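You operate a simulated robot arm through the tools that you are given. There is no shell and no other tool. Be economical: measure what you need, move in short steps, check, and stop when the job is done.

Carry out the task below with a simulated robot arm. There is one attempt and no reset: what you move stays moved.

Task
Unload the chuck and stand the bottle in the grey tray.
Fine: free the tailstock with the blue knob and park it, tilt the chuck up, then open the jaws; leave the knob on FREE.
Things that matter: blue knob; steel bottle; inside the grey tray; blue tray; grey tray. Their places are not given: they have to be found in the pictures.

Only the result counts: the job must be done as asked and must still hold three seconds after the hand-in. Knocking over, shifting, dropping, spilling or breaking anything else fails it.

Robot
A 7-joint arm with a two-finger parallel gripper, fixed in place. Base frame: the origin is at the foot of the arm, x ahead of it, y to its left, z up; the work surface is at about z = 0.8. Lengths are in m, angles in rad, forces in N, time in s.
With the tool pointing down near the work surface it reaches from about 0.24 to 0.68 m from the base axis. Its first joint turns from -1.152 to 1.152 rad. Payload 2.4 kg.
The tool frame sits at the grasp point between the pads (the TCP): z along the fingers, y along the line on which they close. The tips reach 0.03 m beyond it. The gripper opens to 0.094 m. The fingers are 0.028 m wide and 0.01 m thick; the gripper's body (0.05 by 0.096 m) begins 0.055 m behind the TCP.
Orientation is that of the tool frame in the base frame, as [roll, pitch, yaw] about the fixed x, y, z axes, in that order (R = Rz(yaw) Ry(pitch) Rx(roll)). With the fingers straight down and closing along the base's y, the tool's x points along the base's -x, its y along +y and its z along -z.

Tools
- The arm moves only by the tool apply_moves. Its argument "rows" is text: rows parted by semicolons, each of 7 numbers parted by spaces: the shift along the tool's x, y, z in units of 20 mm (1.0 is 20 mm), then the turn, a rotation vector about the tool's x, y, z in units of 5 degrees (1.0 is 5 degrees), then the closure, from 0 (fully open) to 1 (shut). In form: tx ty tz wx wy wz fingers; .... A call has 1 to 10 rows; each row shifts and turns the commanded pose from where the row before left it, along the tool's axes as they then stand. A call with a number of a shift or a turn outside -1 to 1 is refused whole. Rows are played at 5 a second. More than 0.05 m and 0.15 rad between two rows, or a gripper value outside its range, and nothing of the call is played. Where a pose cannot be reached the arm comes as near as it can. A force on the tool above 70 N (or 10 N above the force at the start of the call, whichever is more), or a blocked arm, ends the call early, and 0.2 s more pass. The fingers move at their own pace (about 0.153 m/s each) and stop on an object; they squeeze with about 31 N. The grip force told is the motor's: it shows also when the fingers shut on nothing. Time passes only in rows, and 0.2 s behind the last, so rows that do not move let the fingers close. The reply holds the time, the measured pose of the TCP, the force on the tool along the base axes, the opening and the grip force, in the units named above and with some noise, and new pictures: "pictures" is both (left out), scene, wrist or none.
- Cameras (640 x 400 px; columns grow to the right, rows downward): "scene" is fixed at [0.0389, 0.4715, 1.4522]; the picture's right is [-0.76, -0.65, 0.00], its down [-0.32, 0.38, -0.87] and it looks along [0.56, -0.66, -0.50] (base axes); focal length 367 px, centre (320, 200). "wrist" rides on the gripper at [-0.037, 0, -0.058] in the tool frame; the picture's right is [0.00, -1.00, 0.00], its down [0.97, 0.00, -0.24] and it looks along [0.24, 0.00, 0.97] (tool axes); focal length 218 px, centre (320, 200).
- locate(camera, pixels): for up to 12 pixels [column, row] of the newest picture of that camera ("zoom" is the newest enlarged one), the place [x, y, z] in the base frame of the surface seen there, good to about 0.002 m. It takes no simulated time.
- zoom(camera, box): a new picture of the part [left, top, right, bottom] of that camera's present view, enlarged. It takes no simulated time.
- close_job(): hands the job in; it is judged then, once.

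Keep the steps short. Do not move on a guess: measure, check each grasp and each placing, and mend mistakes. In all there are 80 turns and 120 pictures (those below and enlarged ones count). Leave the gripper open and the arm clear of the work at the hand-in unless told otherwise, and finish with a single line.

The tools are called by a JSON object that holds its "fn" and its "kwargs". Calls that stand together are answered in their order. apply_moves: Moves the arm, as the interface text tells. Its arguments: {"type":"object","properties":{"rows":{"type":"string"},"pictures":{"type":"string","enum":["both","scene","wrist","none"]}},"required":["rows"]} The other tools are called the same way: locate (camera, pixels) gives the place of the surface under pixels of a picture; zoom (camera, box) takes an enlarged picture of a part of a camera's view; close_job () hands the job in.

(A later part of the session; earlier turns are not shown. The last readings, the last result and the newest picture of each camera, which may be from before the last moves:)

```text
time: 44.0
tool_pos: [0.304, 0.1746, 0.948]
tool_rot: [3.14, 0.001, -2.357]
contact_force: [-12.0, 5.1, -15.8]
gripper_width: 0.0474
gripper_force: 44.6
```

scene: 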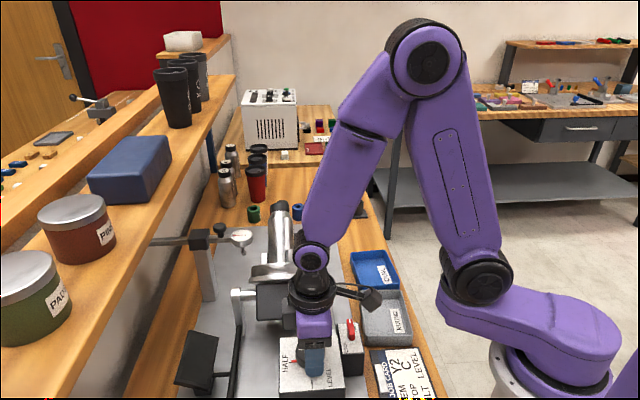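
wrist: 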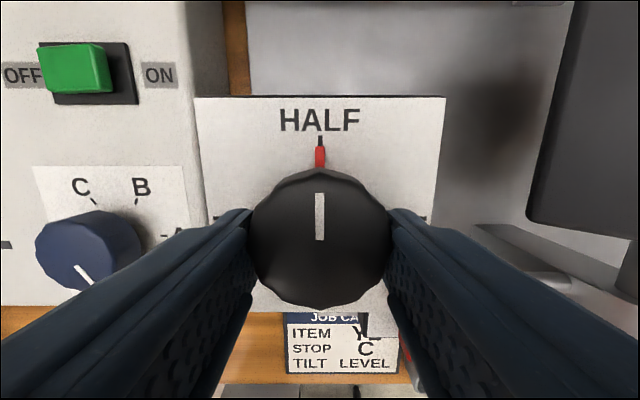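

At HALF the chuck has tilted halfway, driven by the dial. Continuing clockwise toward UP in two parts.

{"fn": "apply_moves", "kwargs": {"rows": "0.05 0.05 0 0 0 1 1;0 0 0 0 0 1 1;0 0 0 0 0 1 1;0 0 0 0 0 1 1;0 0 0 0 0 1 1;0 0 0 0 0 1 1;0 0 0 0 0 1 1;0 0 0 0 0 1 1;0 0 0 0 0 1 1", "pictures": "scene"}}

```text
time: 46.0
tool_pos: [0.3021, 0.1781, 0.948]
tool_rot: [3.141, 0.003, -3.135]
contact_force: [-14.8, 47.8, -25.7]
gripper_width: 0.0472
gripper_force: 44.8
```

scene: 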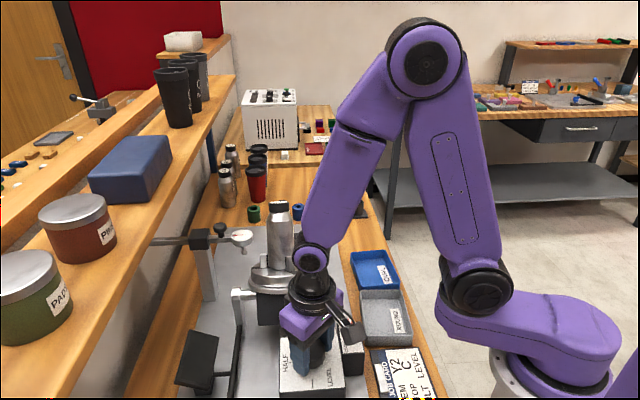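

The dial is 4 mm off the finger midline so the tool must orbit slightly; I'll shift 5 mm in +y to relieve the 48 N side load and finish the turn.

{"fn": "apply_moves", "kwargs": {"rows": "0 0.25 0 0 0 0 1;0 0 0 0 0 1 1;0 0 0 0 0 1 1;0 0 0 0 0 1 1;0 0 0 0 0 1 1", "pictures": "none"}}

{"fn": "apply_moves", "kwargs": {"rows": "0 0.1 0 0 0 1 1;0 0 0 0 0 1 1;0 0 0 0 0 1 1;0 0 0 0 0 1 1;0 0 0 0 0 1 1"}}

```text
time: 47.2
tool_pos: [0.3022, 0.1812, 0.9483]
tool_rot: [-3.142, 0.0, 2.79]
contact_force: [-10.7, 18.3, 11.4]
gripper_width: 0.0476
gripper_force: 45.3
```

```text
time: 48.4
tool_pos: [0.3028, 0.1816, 0.947]
tool_rot: [3.14, 0.0, 2.356]
contact_force: [-5.2, 14.1, -7.3]
gripper_width: 0.0476
gripper_force: 45.2
```

scene: 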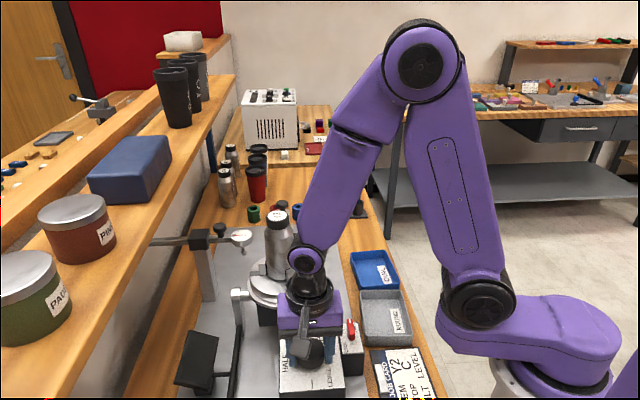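
wrist: 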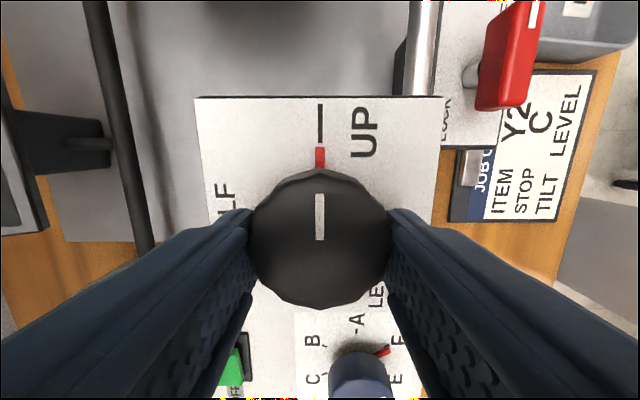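

The dial is at UP and the bottle stands upright. I'll release and rise straight up.

{"fn": "apply_moves", "kwargs": {"rows": "0 0 0 0 0 0 0.3;0 0 0 0 0 0 0.2;0 0 -1 0 0 0 0.2;0 0 -1 0 0 0 0.2;0 0 -1 0 0 0 0.2;0 0 -1 0 0 0 0.2;0 0 -1 0 0 0 0.2;0 0 -1 0 0 0 0.2;0 0 -1 0 0 0 0.2;0 0 -1 0 0 0 0.2", "pictures": "none"}}

{"fn": "apply_moves", "kwargs": {"rows": "0 0 -1 0 0 0 0.2;0 0 -1 0 0 0 0.2;0 0 -1 0 0 0 0.2;0 0 -1 0 0 0 0.2;0 0 -1 0 0 0 0.2;0 0 -1 0 0 0 0.2;0 0 -1 0 0 0 0.2"}}

{"fn": "zoom", "kwargs": {"camera": "scene", "box": [200, 190, 360, 310]}}

```text
time: 50.6
tool_pos: [0.3029, 0.1814, 1.108]
tool_rot: [-3.139, -0.001, 2.357]
contact_force: [0.1, -0.2, -0.6]
gripper_width: 0.0753
gripper_force: 0.1
```

```text
time: 52.2
tool_pos: [0.3032, 0.182, 1.2477]
tool_rot: [-3.141, 0.0, 2.358]
contact_force: [0.0, -0.2, -0.7]
gripper_width: 0.0751
gripper_force: 0.1
```

scene: 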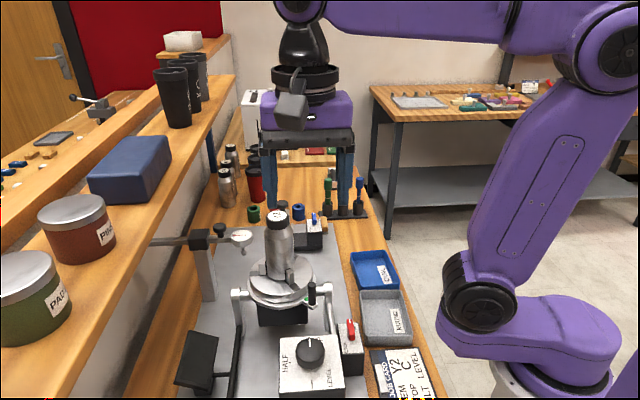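
wrist: 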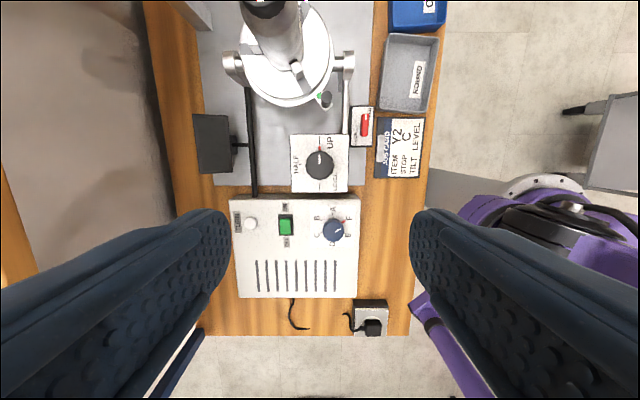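

```text
3.33 times, centred on (280, 250) of scene
```

zoom: 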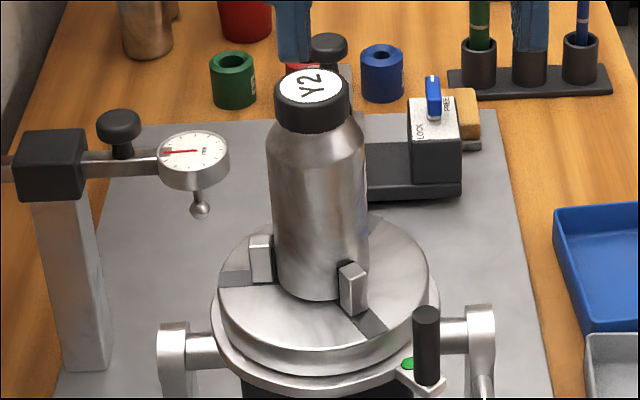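

Bottle upright in the chuck; the jaw handle (black post) has a green dot beside it. I'll look closely at both views.

{"fn": "zoom", "kwargs": {"camera": "wrist", "box": [216, 0, 376, 120]}}

{"fn": "zoom", "kwargs": {"camera": "scene", "box": [240, 250, 336, 310]}}

{"fn": "locate", "kwargs": {"camera": "scene", "pixels": [[311, 284], [313, 304], [307, 299], [278, 213], [265, 254], [288, 262], [306, 262], [258, 265], [280, 268], [291, 240], [268, 240], [282, 222]]}}

{"fn": "locate", "kwargs": {"camera": "wrist", "pixels": [[326, 98], [318, 95], [262, 5], [300, 80], [240, 50], [290, 98], [330, 45], [250, 45]]}}

```text
3.33 times, centred on (296, 60) of wrist
```

zoom: 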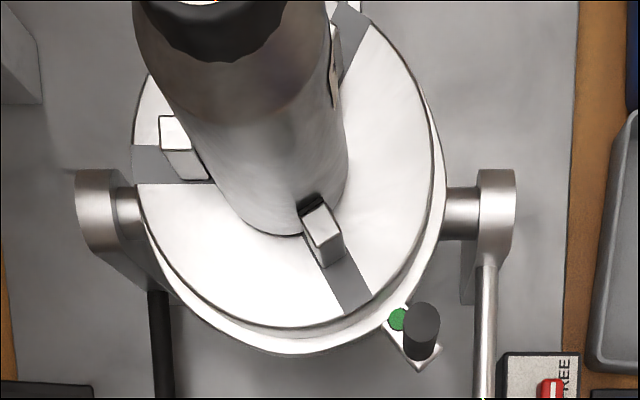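

```text
6.67 times, centred on (288, 280) of scene
```

zoom: 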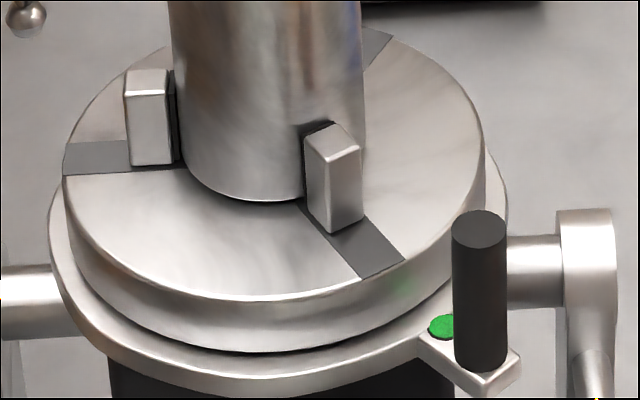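

```text
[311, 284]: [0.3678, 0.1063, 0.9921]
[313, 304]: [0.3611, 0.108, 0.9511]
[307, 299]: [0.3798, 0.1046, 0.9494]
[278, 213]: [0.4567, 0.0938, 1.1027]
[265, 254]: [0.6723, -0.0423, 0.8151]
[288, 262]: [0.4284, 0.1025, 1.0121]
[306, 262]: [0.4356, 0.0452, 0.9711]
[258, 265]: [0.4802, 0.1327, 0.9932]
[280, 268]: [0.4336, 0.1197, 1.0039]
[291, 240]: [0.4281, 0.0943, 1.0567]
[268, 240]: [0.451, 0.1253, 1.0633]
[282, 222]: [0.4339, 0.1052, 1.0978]
```

```text
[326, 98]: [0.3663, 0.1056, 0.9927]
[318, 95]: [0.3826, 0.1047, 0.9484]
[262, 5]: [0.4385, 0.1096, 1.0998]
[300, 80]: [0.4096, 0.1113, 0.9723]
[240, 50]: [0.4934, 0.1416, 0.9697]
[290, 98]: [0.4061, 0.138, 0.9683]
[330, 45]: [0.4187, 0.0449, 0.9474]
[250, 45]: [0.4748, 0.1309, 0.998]
```

The post is at (0.367,0.106), z 0.95–0.992; chuck axis about (0.456,0.094). I plan to grip it with the camera side facing away from the bottle. First I'll turn the wrist, high up and clear of the bottle.

{"fn": "apply_moves", "kwargs": {"rows": "0 0 0 0 0 -1 0.3;0 0 0 0 0 -1 0.3;0 0 0 0 0 -1 0.3;0 0 0 0 0 -1 0.3;0 0 0 0 0 -1 0.3;0 0 0 0 0 -1 0.3;0 0 0 0 0 -1 0.3;0 0 0 0 0 -1 0.3;0 0 0 0 0 -1 0.3;0 0 0 0 0 -1 0.3", "pictures": "none"}}

{"fn": "apply_moves", "kwargs": {"rows": "0 0 0 0 0 -1 0.3;0 0 0 0 0 -1 0.3;0 0 0 0 0 -1 0.3;0 0 0 0 0 -1 0.3;0 0 0 0 0 -1 0.3;0 0 0 0 0 -1 0.3;0 0 0 0 0 -1 0.3;0 0 0 0 0 -1 0.3;0 0 0 0 0 -1 0.3;0 0 0 0 0 -1 0.3", "pictures": "none"}}

{"fn": "apply_moves", "kwargs": {"rows": "0 0 0 0 0 -1 0.3;0 0 0 0 0 -1 0.3;0 0 0 0 0 -1 0.3;0 0 0 0 0 -1 0.3;0 0 0 0 0 -1 0.3;0 0 0 0 0 -1 0.3;0 0 0 0 0 -1 0.3;0 0 0 0 0 -1 0.3;0 0 0 0 0 -1 0.3;0 0 0 0 0 -1 0.3", "pictures": "none"}}

{"fn": "apply_moves", "kwargs": {"rows": "0 0 0 0 0 -1 0.3;0 0 0 0 0 -1 0.3;0 0 0 0 0 -1 0.3;0 0 0 0 0 -1 0.3;0 0 0 0 0 -1 0.3;0 0 0 0 0 -1 0.3;0 0 0 0 0 -1 0.3;0 0 0 0 0 -1 0.3;0 0 0 0 0 -1 0.3;0 0 0 0 0 -1 0.3", "pictures": "none"}}

```text
time: 54.4
tool_pos: [0.304, 0.1814, 1.2485]
tool_rot: [-3.141, -0.001, -3.052]
contact_force: [0.0, 0.1, 0.3]
gripper_width: 0.066
gripper_force: 0.1
```

```text
time: 56.6
tool_pos: [0.3032, 0.1823, 1.2479]
tool_rot: [3.141, -0.001, -2.181]
contact_force: [-0.2, -0.9, -0.2]
gripper_width: 0.0657
gripper_force: 0.0
```

```text
time: 58.8
tool_pos: [0.3041, 0.1805, 1.2495]
tool_rot: [3.141, -0.001, -1.307]
contact_force: [-0.4, 0.1, 0.1]
gripper_width: 0.0654
gripper_force: 0.0
```

```text
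time: 61.0
tool_pos: [0.3045, 0.1815, 1.2482]
tool_rot: [3.14, -0.001, -0.434]
contact_force: [-1.0, 0.6, -0.5]
gripper_width: 0.066
gripper_force: 0.0
```

Yaw is −25°, still reachable. Now over the post, then down to z 1.10 for a check.

{"fn": "apply_moves", "kwargs": {"rows": "0.886 0.42 0 0 0 0 0.5;0.886 0.42 0 0 0 0 0.5;0.886 0.42 0 0 0 0 0.5;0.886 0.42 0 0 0 0 0.5;0.886 0.42 0 0 0 0 0.5;0 0 1 0 0 0 0.5;0 0 1 0 0 0 0.5;0 0 1 0 0 0 0.5;0 0 1 0 0 0 0.5;0 0 1 0 0 0 0.5"}}

{"fn": "locate", "kwargs": {"camera": "scene", "pixels": [[311, 284]]}}

```text
time: 63.2
tool_pos: [0.3657, 0.106, 1.1471]
tool_rot: [3.141, -0.002, -0.437]
contact_force: [0.2, 0.1, 0.8]
gripper_width: 0.047
gripper_force: 0.1
```

scene: 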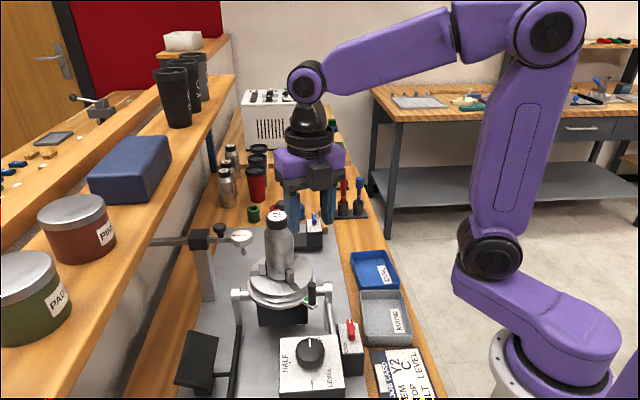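
wrist: 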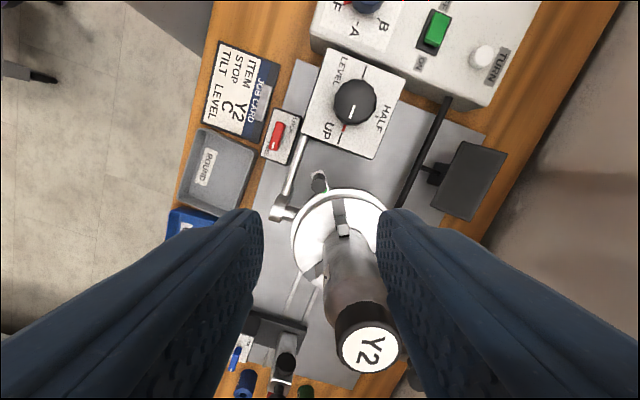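

```text
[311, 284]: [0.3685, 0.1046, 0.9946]
```

Bottle radius is about 0.031, so the gripper body clears it by about 2 cm. I'll descend slowly around the post to z 0.99.

{"fn": "apply_moves", "kwargs": {"rows": "0 0 1 0 0 0 0.5;0 0 1 0 0 0 0.5;0 0 1 0 0 0 0.5;0 0 1 0 0 0 0.5;0 0 1 0 0 0 0.5;0 0 1 0 0 0 0.5;0 0 1 0 0 0 0.5;0 0 0.85 0 0 0 0.5"}}

{"fn": "zoom", "kwargs": {"camera": "scene", "box": [240, 220, 368, 310]}}

```text
time: 65.0
tool_pos: [0.3653, 0.1063, 0.9893]
tool_rot: [3.142, -0.002, -0.436]
contact_force: [-0.3, -1.2, 0.6]
gripper_width: 0.0471
gripper_force: 0.0
```

scene: 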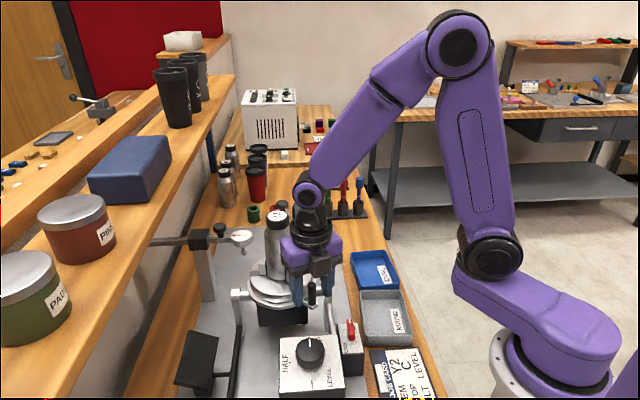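
wrist: 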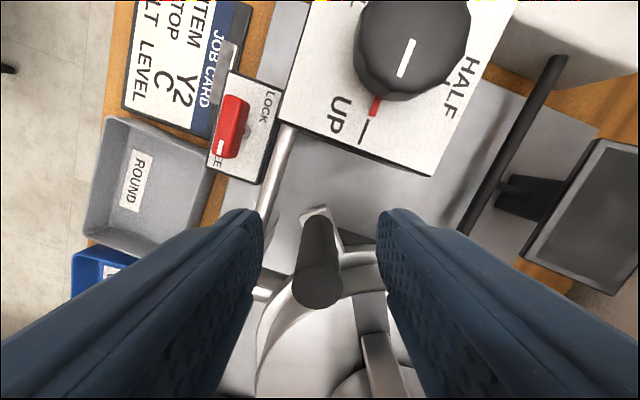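

```text
4.44 times, centred on (304, 265) of scene
```

zoom: 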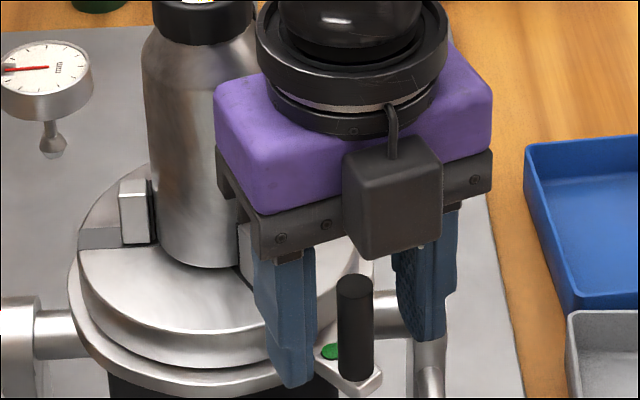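

The wrist view shows the post between the pads (TCP falls at about (320,273), post top at (318,287)). Closing.

{"fn": "apply_moves", "kwargs": {"rows": "0 0 0 0 0 0 1;0 0 0 0 0 0 1;0 0 0 0 0 0 1", "pictures": "wrist"}}

```text
time: 65.8
tool_pos: [0.365, 0.1058, 0.99]
tool_rot: [3.139, 0.0, -0.437]
contact_force: [0.3, -0.9, -8.8]
gripper_width: 0.0148
gripper_force: 44.8
```

wrist: 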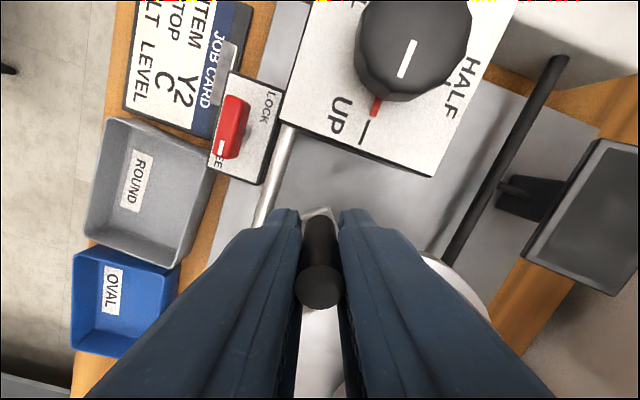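

Post gripped. I'll try 15° clockwise along the arc and read the force.

{"fn": "apply_moves", "kwargs": {"rows": "-0.104 -0.376 0 0 0 1 1;-0.104 -0.376 0 0 0 1 1;-0.104 -0.376 0 0 0 1 1", "pictures": "both"}}

```text
time: 66.6
tool_pos: [0.37, 0.1295, 0.9898]
tool_rot: [3.139, 0.003, -0.699]
contact_force: [-9.2, 0.9, -11.8]
gripper_width: 0.015
gripper_force: 44.7
```

scene: 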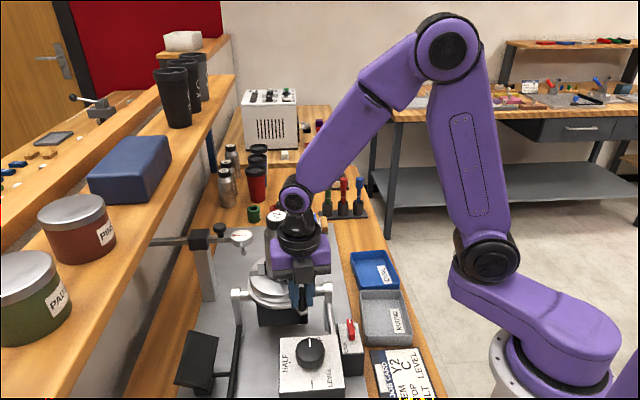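
wrist: 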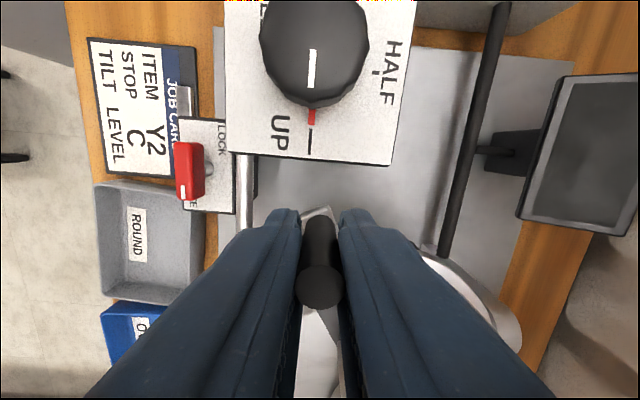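

It moves freely with low force, and it's the right kind of swing. Continuing in 15° steps, watching for the stop.

{"fn": "apply_moves", "kwargs": {"rows": "-0.104 -0.376 0 0 0 1 1;-0.104 -0.376 0 0 0 1 1;-0.104 -0.376 0 0 0 1 1", "pictures": "none"}}

{"fn": "apply_moves", "kwargs": {"rows": "-0.104 -0.376 0 0 0 1 1;-0.104 -0.376 0 0 0 1 1", "pictures": "none"}}

{"fn": "apply_moves", "kwargs": {"rows": "-0.104 -0.376 0 0 0 1 1;-0.104 -0.376 0 0 0 1 1", "pictures": "both"}}

{"fn": "zoom", "kwargs": {"camera": "scene", "box": [216, 210, 344, 310]}}

```text
time: 67.4
tool_pos: [0.3827, 0.1507, 0.9915]
tool_rot: [3.14, 0.0, -0.959]
contact_force: [-16.6, 8.5, -5.2]
gripper_width: 0.0148
gripper_force: 45.2
```

```text
time: 68.0
tool_pos: [0.3919, 0.1632, 0.9908]
tool_rot: [3.141, 0.0, -1.135]
contact_force: [-15.6, 16.0, -5.0]
gripper_width: 0.0149
gripper_force: 44.6
```

```text
time: 68.6
tool_pos: [0.4058, 0.1715, 0.9917]
tool_rot: [3.141, 0.002, -1.308]
contact_force: [-13.6, 20.5, 4.2]
gripper_width: 0.0148
gripper_force: 45.3
```

scene: 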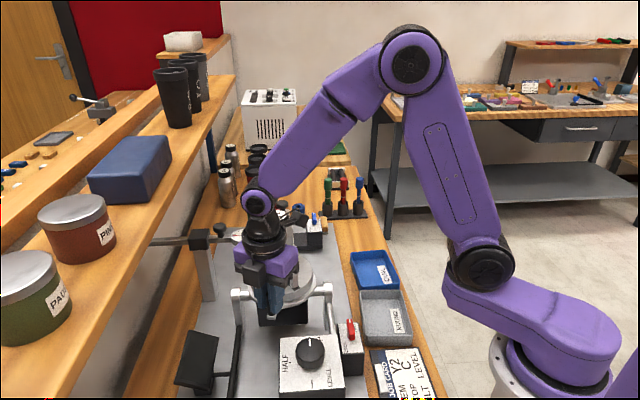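
wrist: 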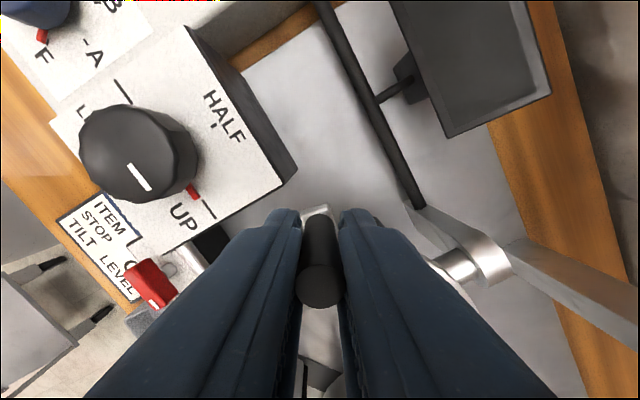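

```text
4.00 times, centred on (280, 260) of scene
```

zoom: 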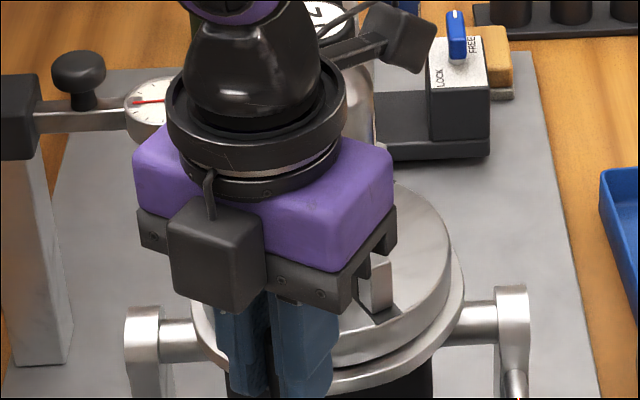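

Turned 50° with no stop yet; the jaw is backing off the bottle. The pull is radial, so I'll add a 2 mm outward correction and go on.

{"fn": "apply_moves", "kwargs": {"rows": "-0.204 -0.376 0 0 0 1 1;-0.104 -0.376 0 0 0 1 1", "pictures": "none"}}

{"fn": "apply_moves", "kwargs": {"rows": "-0.104 -0.376 0 0 0 1 1;-0.104 -0.376 0 0 0 1 1", "pictures": "both"}}

{"fn": "zoom", "kwargs": {"camera": "scene", "box": [216, 210, 344, 310]}}

```text
time: 69.2
tool_pos: [0.4191, 0.1789, 0.99]
tool_rot: [-3.141, 0.0, -1.485]
contact_force: [-5.3, 12.1, 1.1]
gripper_width: 0.015
gripper_force: 45.2
```

```text
time: 69.8
tool_pos: [0.4328, 0.1831, 0.9913]
tool_rot: [3.14, -0.003, -1.658]
contact_force: [-13.3, 5.8, 4.8]
gripper_width: 0.0148
gripper_force: 45.0
```

scene: 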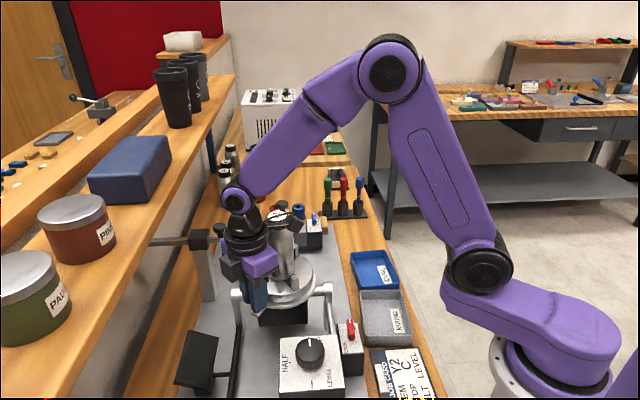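
wrist: 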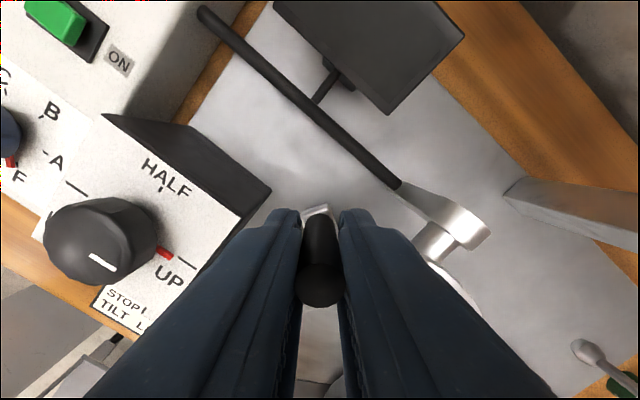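

```text
4.00 times, centred on (280, 260) of scene
```

zoom: 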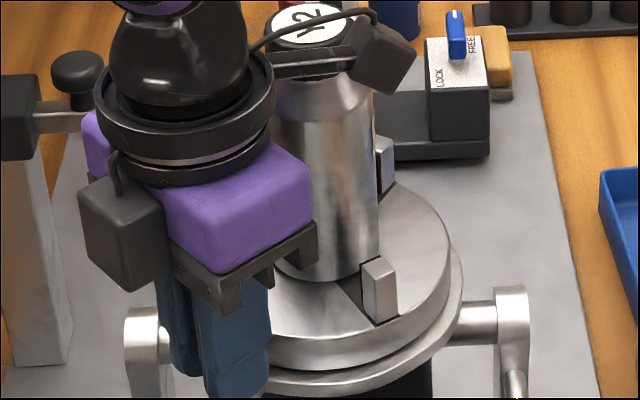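

Jaws are visibly off the bottle. A black block on the arm's wrist hangs near the cap, so I'll check its distance before pushing further.

{"fn": "locate", "kwargs": {"camera": "scene", "pixels": [[312, 225], [313, 232], [303, 222], [292, 222], [290, 214], [290, 230], [310, 282], [311, 250]]}}

```text
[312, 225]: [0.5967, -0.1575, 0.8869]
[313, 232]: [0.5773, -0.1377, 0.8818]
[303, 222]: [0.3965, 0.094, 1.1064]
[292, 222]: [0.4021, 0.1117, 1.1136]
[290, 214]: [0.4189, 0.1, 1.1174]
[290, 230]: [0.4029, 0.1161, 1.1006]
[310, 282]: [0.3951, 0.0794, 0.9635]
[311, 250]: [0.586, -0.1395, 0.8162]
```

The block (about 0.083 m on the tool's +x side, z 1.10–1.12) is only millimetres from the cap. I'll enlarge it before any move.

{"fn": "zoom", "kwargs": {"camera": "scene", "box": [264, 200, 328, 240]}}

{"fn": "locate", "kwargs": {"camera": "zoom", "pixels": [[300, 110], [340, 110], [380, 110], [420, 110], [460, 110], [120, 130], [200, 150], [180, 110], [250, 130], [330, 250], [130, 250], [240, 60]]}}

```text
10.00 times, centred on (296, 220) of scene
```

zoom: 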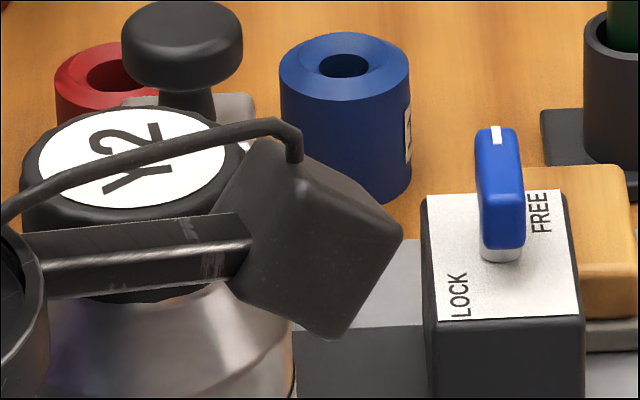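

```text
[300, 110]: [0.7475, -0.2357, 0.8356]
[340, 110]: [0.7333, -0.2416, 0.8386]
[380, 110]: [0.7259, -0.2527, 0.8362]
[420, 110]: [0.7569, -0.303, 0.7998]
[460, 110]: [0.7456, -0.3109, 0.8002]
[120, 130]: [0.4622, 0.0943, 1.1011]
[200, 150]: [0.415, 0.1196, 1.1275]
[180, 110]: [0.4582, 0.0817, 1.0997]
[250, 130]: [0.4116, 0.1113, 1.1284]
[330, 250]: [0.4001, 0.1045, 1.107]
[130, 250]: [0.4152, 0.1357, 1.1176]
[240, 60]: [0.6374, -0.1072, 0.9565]
```

The block stands just in front of the cap. Turning the tool clockwise about the post moves it away from the bottle, so I'll loosen the fingers slightly and do that.

{"fn": "apply_moves", "kwargs": {"rows": "0 0 0 0 0 0 0.75;0 0 0 0 0 0.5 0.75;0 0 0 0 0 1 0.75;0 0 0 0 0 1 0.75;0 0 0 0 0 1 0.75;0 0 0 0 0 1 0.75"}}

{"fn": "zoom", "kwargs": {"camera": "scene", "box": [216, 200, 344, 300]}}

```text
time: 71.2
tool_pos: [0.4341, 0.1828, 0.9915]
tool_rot: [-3.141, 0.0, -2.051]
contact_force: [0.5, 0.7, -0.3]
gripper_width: 0.0234
gripper_force: 0.0
```

scene: 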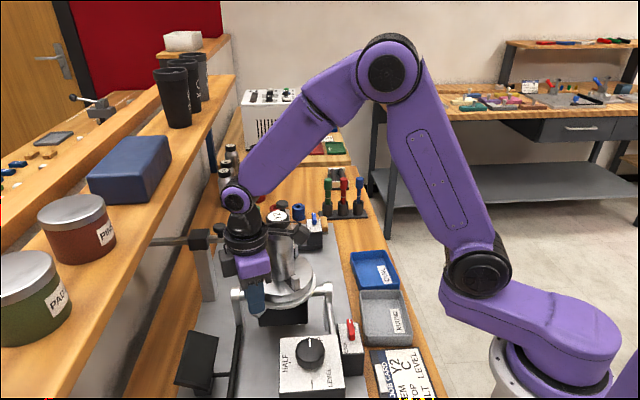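
wrist: 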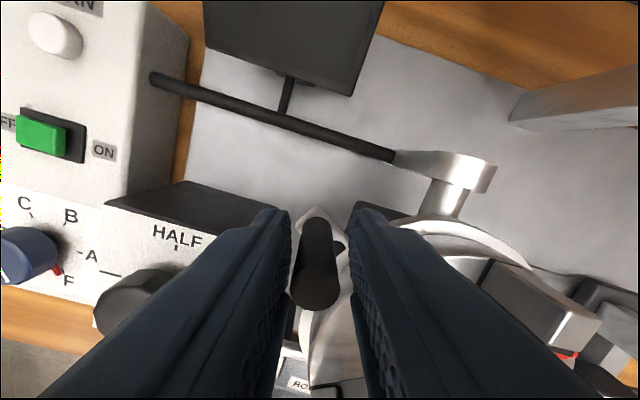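

```text
4.00 times, centred on (280, 250) of scene
```

zoom: 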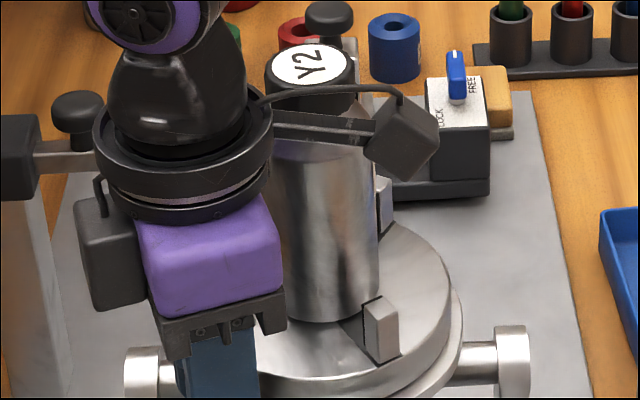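

Clear now, and the bottle still stands. I'll push the post a further ~10° and feel for the stop.

{"fn": "apply_moves", "kwargs": {"rows": "-0.227 -0.33 0 0 0 0.5 0.75;-0.227 -0.33 0 0 0 0.5 0.75;0 0 0 0 0 0 0.75", "pictures": "wrist"}}

```text
time: 72.0
tool_pos: [0.4485, 0.1874, 0.9915]
tool_rot: [3.14, 0.001, -2.137]
contact_force: [-17.5, 11.0, 0.8]
gripper_width: 0.0351
gripper_force: 10.5
```

wrist: 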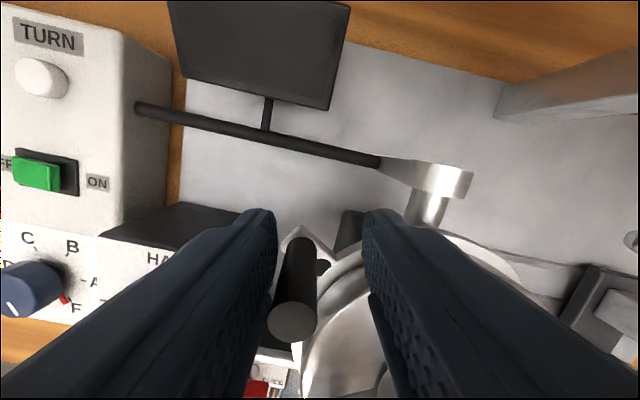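

The fingers gave way (10 N) and the post stayed, so this looks like the open stop. I'll enlarge the lever and the jaws to confirm.

{"fn": "zoom", "kwargs": {"camera": "wrist", "box": [240, 200, 400, 350]}}

{"fn": "locate", "kwargs": {"camera": "wrist", "pixels": [[293, 325], [323, 268]]}}

{"fn": "apply_moves", "kwargs": {"rows": "0.1 0.25 0 0 0 0 0.6;0 0 0 0 0 0 0.5;0 0 -1 0 0 0 0.5;0 0 -1 0 0 0 0.5;0 0 -1 0 0 0 0.5;0 0 -1 0 0 0 0.5;0 0 -1 0 0 0 0.5;0 0 -1 0 0 0 0.5;0 0 -1 0 0 0 0.5;0 0 -1 0 0 0 0.5", "pictures": "none"}}

{"fn": "apply_moves", "kwargs": {"rows": "0 0 -1 0 0 0 0.5;0 0 -1 0 0 0 0.5;0 0 -1 0 0 0 0.5;0 0 -1 0 0 0 0.5;0 0 -1 0 0 0 0"}}

{"fn": "zoom", "kwargs": {"camera": "scene", "box": [216, 200, 344, 300]}}

```text
2.67 times, centred on (320, 275) of wrist
```

zoom: 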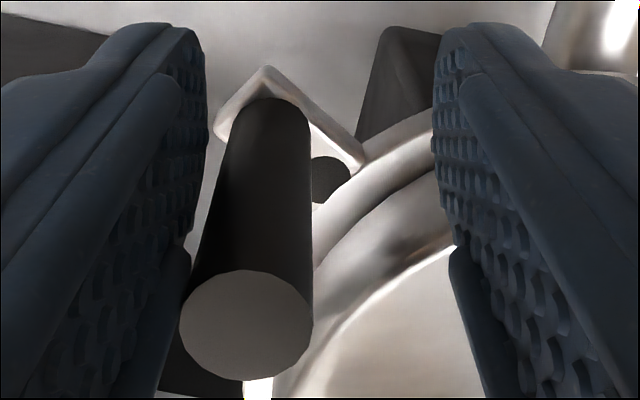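

```text
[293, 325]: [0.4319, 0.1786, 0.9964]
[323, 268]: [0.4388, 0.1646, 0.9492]
```

```text
time: 74.2
tool_pos: [0.4437, 0.1866, 1.1515]
tool_rot: [-3.142, 0.001, -2.138]
contact_force: [0.3, 0.3, 0.6]
gripper_width: 0.0469
gripper_force: 0.1
```

```text
time: 75.4
tool_pos: [0.4449, 0.1871, 1.2525]
tool_rot: [-3.141, -0.001, -2.138]
contact_force: [0.5, 0.4, -0.7]
gripper_width: 0.0939
gripper_force: 0.0
```

scene: 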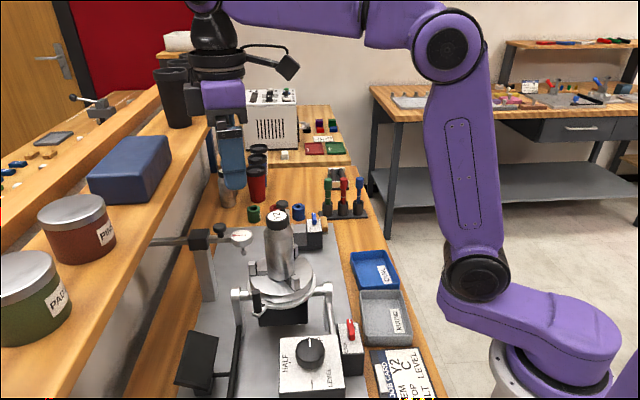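
wrist: 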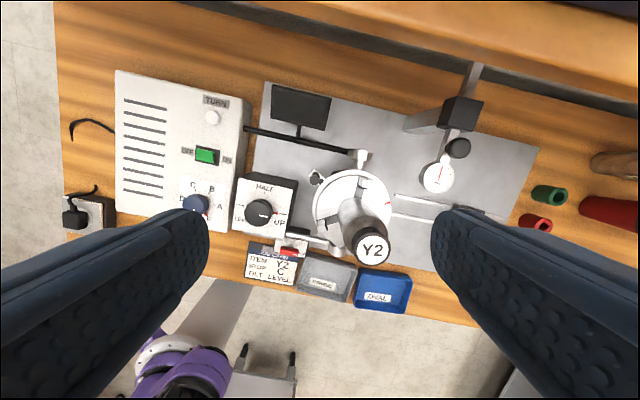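

```text
4.00 times, centred on (280, 250) of scene
```

zoom: 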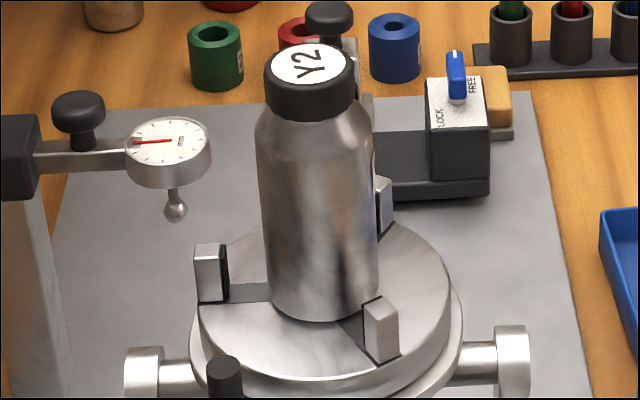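

The jaws are fully open, the lever's lamp is dark, and the bottle stands free on the chuck face. Next I'll measure the cap, bottle and grey tray.

{"fn": "locate", "kwargs": {"camera": "zoom", "pixels": [[308, 64], [308, 110], [308, 125], [300, 150], [315, 200], [310, 315], [268, 85], [354, 85]]}}

{"fn": "locate", "kwargs": {"camera": "scene", "pixels": [[362, 294], [402, 293], [410, 338], [366, 340], [370, 332], [404, 330], [366, 298], [398, 298], [384, 315]]}}

{"fn": "locate", "kwargs": {"camera": "wrist", "pixels": [[308, 259], [358, 266], [347, 301], [296, 290], [325, 272], [343, 278], [372, 247], [357, 250], [388, 245], [372, 235]]}}

{"fn": "zoom", "kwargs": {"camera": "wrist", "box": [280, 190, 440, 310]}}

```text
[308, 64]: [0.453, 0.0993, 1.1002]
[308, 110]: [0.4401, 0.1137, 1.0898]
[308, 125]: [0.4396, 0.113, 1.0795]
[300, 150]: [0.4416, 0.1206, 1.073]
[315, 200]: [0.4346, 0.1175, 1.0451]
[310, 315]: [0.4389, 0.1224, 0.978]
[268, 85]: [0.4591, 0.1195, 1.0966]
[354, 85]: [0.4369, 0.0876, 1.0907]
```

```text
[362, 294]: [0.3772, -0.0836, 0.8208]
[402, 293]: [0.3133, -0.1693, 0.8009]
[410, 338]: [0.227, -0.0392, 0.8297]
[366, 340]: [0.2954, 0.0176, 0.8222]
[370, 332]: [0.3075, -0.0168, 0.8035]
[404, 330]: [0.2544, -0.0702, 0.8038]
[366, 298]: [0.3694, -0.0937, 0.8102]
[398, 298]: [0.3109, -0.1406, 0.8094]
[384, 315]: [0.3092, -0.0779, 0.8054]
```

```text
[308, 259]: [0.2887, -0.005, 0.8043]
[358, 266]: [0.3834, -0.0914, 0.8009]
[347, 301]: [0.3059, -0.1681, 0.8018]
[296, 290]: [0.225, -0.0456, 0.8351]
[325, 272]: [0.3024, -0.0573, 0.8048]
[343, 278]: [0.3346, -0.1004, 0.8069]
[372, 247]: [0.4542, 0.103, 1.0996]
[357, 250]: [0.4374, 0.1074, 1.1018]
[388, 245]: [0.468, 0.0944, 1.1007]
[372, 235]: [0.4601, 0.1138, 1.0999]
```

```text
3.33 times, centred on (360, 250) of wrist
```

zoom: 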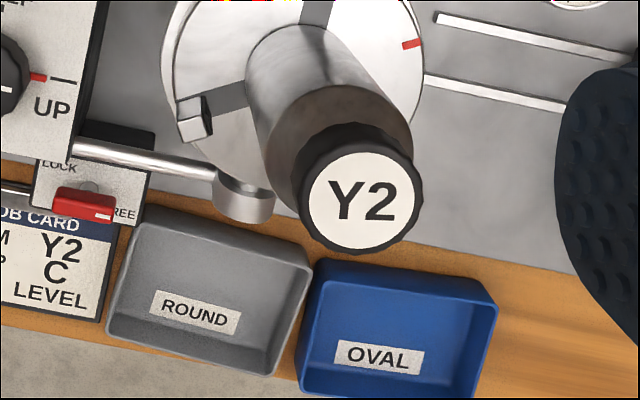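

Bottle axis at (0.4525,0.1005), top z 1.10, body radius 0.031. Grey tray floor (z 0.804) is centred on about (0.310,−0.080) with roughly 0.10×0.085 inside. I'll turn to yaw 180° and go above the bottle.

{"fn": "apply_moves", "kwargs": {"rows": "0 0 0 0 0 1 0;0 0 0 0 0 1 0;0 0 0 0 0 1 0;0 0 0 0 0 1 0;0 0 0 0 0 1 0;0 0 0 0 0 1 0;0 0 0 0 0 1 0;0 0 0 0 0 1 0;0 0 0 0 0 1 0;0 0 0 0 0 1 0", "pictures": "none"}}

{"fn": "apply_moves", "kwargs": {"rows": "0 0 0 0 0 1 0;0 0 0 0 0 0.5 0;-0.38 -0.93 0 0 0 0 0;0 -0.85 0 0 0 0 0;0 -0.85 0 0 0 0 0;0 -0.85 0 0 0 0 0;0 -0.85 0 0 0 0 0;0 0 0 0 0 0 0"}}

{"fn": "locate", "kwargs": {"camera": "scene", "pixels": [[277, 216]]}}

{"fn": "zoom", "kwargs": {"camera": "wrist", "box": [240, 180, 400, 300]}}

```text
time: 77.6
tool_pos: [0.4436, 0.1864, 1.2509]
tool_rot: [3.141, 0.0, -3.014]
contact_force: [-0.7, -0.3, -0.5]
gripper_width: 0.0939
gripper_force: 0.1
```

```text
time: 79.4
tool_pos: [0.4518, 0.0999, 1.2497]
tool_rot: [-3.142, 0.0, -3.141]
contact_force: [-0.4, 0.1, -0.6]
gripper_width: 0.0939
gripper_force: 0.0
```

scene: 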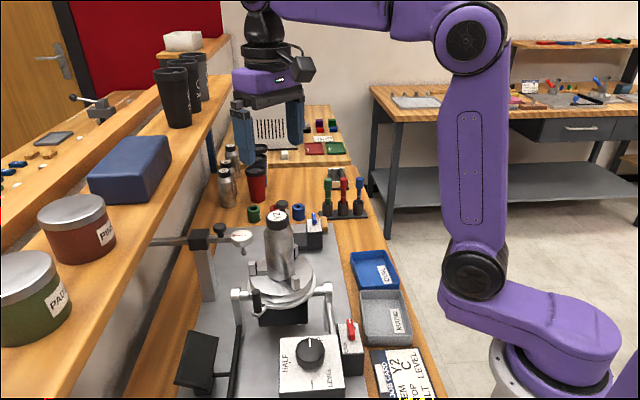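
wrist: 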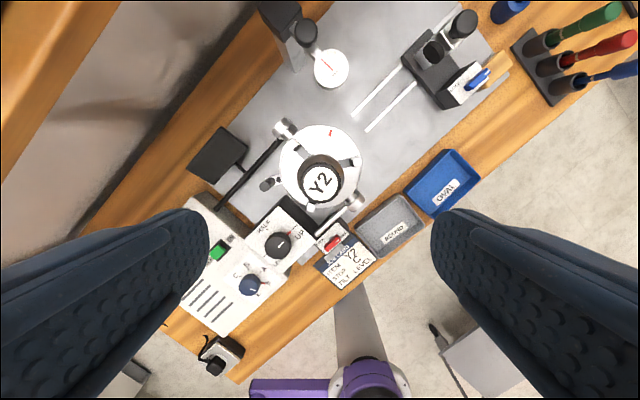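

```text
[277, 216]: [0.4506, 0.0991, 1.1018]
```

```text
3.33 times, centred on (320, 240) of wrist
```

zoom: 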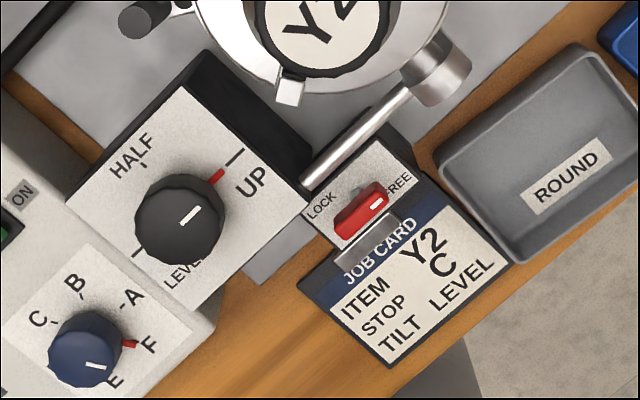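

Cap at (321,183) agrees with the tool axis. I'll descend to z 1.058, stopping for a check before closing.

{"fn": "apply_moves", "kwargs": {"rows": "0 0 1 0 0 0 0;0 0 1 0 0 0 0;0 0 1 0 0 0 0;0 0 1 0 0 0 0;0 0 1 0 0 0 0;0 0 1 0 0 0 0;0 0 1 0 0 0 0;0 0 1 0 0 0 0;0 0 0.8 0 0 0 0;0 0 0.8 0 0 0 0"}}

{"fn": "zoom", "kwargs": {"camera": "scene", "box": [216, 180, 344, 280]}}

```text
time: 81.6
tool_pos: [0.4518, 0.0989, 1.0573]
tool_rot: [-3.141, -0.001, -3.142]
contact_force: [0.1, -0.1, -0.5]
gripper_width: 0.0939
gripper_force: 0.1
```

scene: 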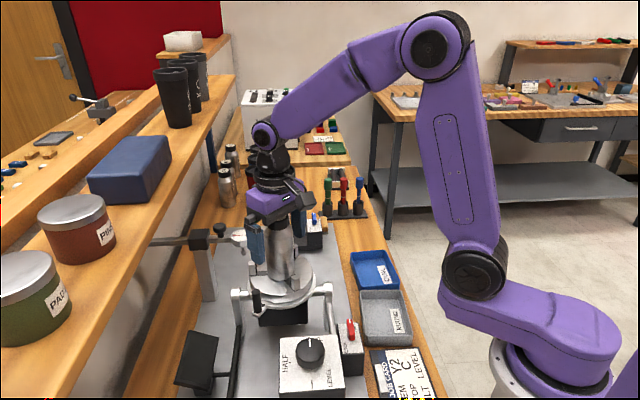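
wrist: 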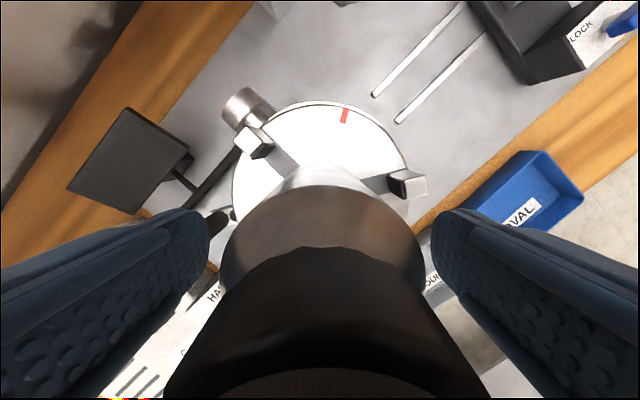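

```text
4.00 times, centred on (280, 230) of scene
```

zoom: 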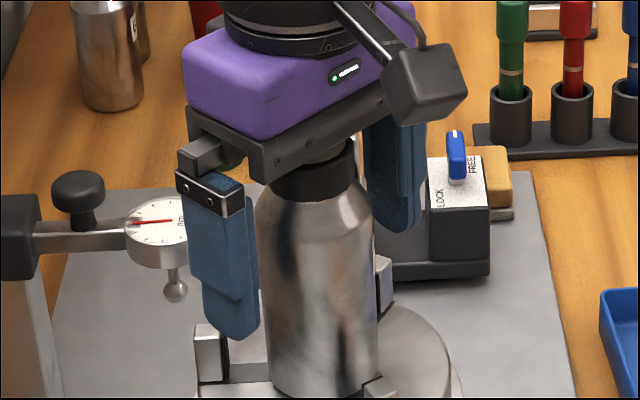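

The bottle is centred between the fingers, with nothing touching. Closing.

{"fn": "apply_moves", "kwargs": {"rows": "0 0 0 0 0 0 0.3;0 0 0 0 0 0 1;0 0 0 0 0 0 1;0 0 0 0 0 0 1", "pictures": "wrist"}}

```text
time: 82.6
tool_pos: [0.452, 0.099, 1.0565]
tool_rot: [3.141, 0.001, -3.141]
contact_force: [0.0, 0.4, 0.0]
gripper_width: 0.054
gripper_force: 30.7
```

wrist: 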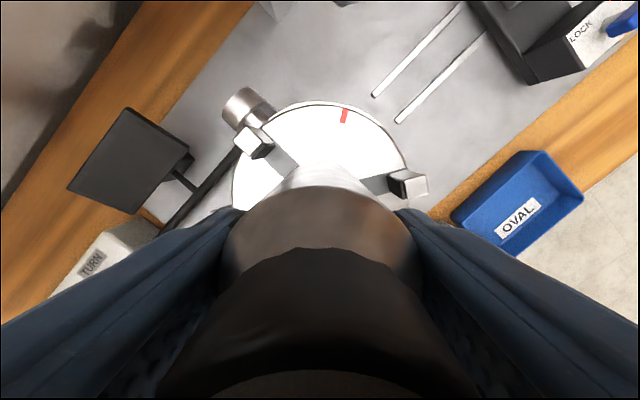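

Held (0.054 m, 31 N). I'll lift 5 cm and check.

{"fn": "apply_moves", "kwargs": {"rows": "0 0 -0.4 0 0 0 1;0 0 -0.6 0 0 0 1;0 0 -0.7 0 0 0 1;0 0 -0.8 0 0 0 1;0 0 0 0 0 0 1"}}

{"fn": "zoom", "kwargs": {"camera": "scene", "box": [216, 180, 344, 280]}}

```text
time: 83.8
tool_pos: [0.4516, 0.0999, 1.1093]
tool_rot: [3.141, -0.001, -3.141]
contact_force: [-0.1, -0.4, -1.0]
gripper_width: 0.054
gripper_force: 30.9
```

scene: 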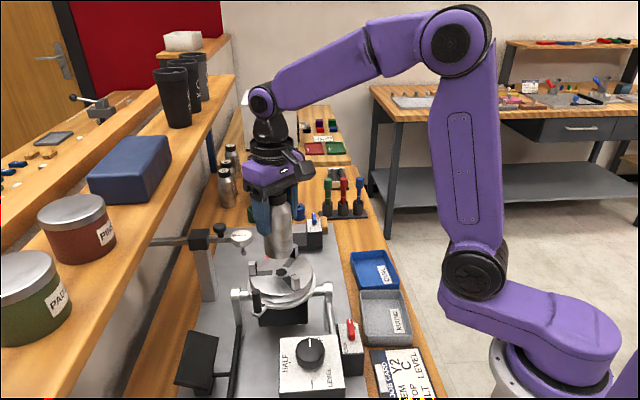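
wrist: 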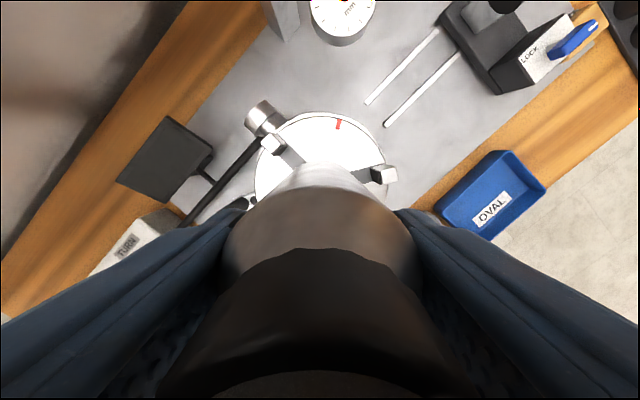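

```text
4.00 times, centred on (280, 230) of scene
```

zoom: 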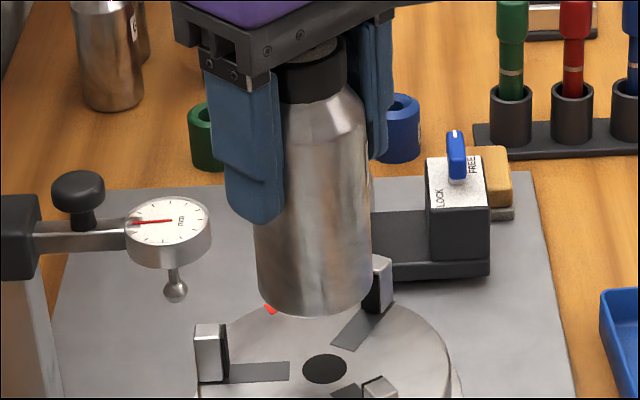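

Lifted cleanly and upright. Raise 4 cm more, then carry it to above the grey tray.

{"fn": "apply_moves", "kwargs": {"rows": "0 0 -0.8 0 0 0 1;0 0 -0.8 0 0 0 1;0 0 -0.6 0 0 0 1", "pictures": "none"}}

{"fn": "apply_moves", "kwargs": {"rows": "0.71 -0.9 0 0 0 0 1;0.71 -0.9 0 0 0 0 1;0.71 -0.9 0 0 0 0 1;0.71 -0.9 0 0 0 0 1;0.71 -0.9 0 0 0 0 1;0.71 -0.9 0 0 0 0 1;0.71 -0.9 0 0 0 0 1;0.71 -0.9 0 0 0 0 1;0.71 -0.9 0 0 0 0 1;0.71 -0.9 0 0 0 0 1"}}

{"fn": "locate", "kwargs": {"camera": "scene", "pixels": [[360, 291], [398, 291], [411, 337], [366, 345], [370, 333], [404, 331], [364, 300], [396, 299], [384, 315]]}}

{"fn": "zoom", "kwargs": {"camera": "scene", "box": [330, 230, 458, 350]}}

```text
time: 84.6
tool_pos: [0.452, 0.0987, 1.1526]
tool_rot: [3.142, 0.002, 3.141]
contact_force: [-0.5, 0.0, -1.2]
gripper_width: 0.054
gripper_force: 31.3
```

```text
time: 86.8
tool_pos: [0.3086, -0.0795, 1.1512]
tool_rot: [-3.141, -0.001, 3.142]
contact_force: [-0.4, 0.6, -1.9]
gripper_width: 0.054
gripper_force: 30.7
```

scene: 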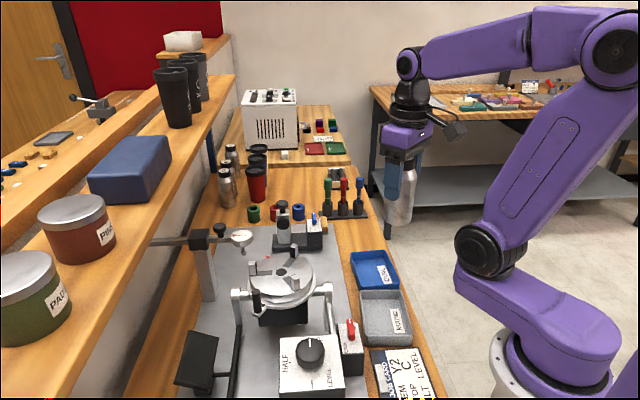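
wrist: 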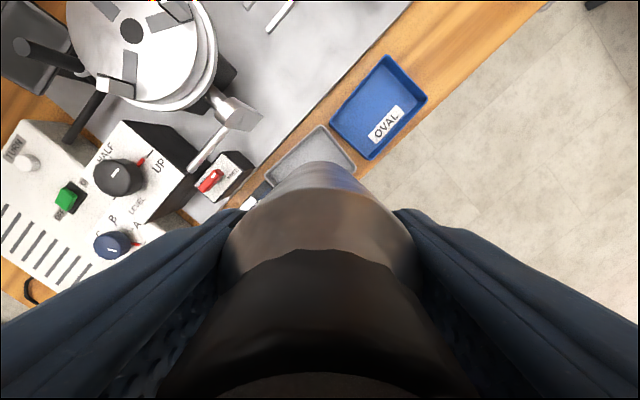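

```text
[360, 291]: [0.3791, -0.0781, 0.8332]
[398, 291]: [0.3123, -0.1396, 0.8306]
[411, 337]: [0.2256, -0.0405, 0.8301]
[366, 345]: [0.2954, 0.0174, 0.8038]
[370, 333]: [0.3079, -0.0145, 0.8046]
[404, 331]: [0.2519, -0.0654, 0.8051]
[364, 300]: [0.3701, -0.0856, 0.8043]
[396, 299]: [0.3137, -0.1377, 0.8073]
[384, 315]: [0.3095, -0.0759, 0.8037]
```

```text
3.33 times, centred on (394, 290) of scene
```

zoom: 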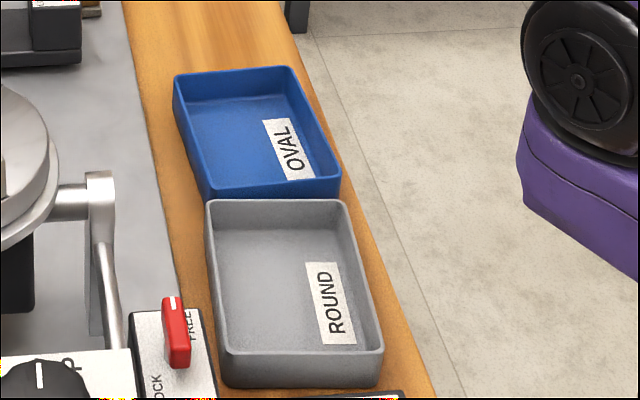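

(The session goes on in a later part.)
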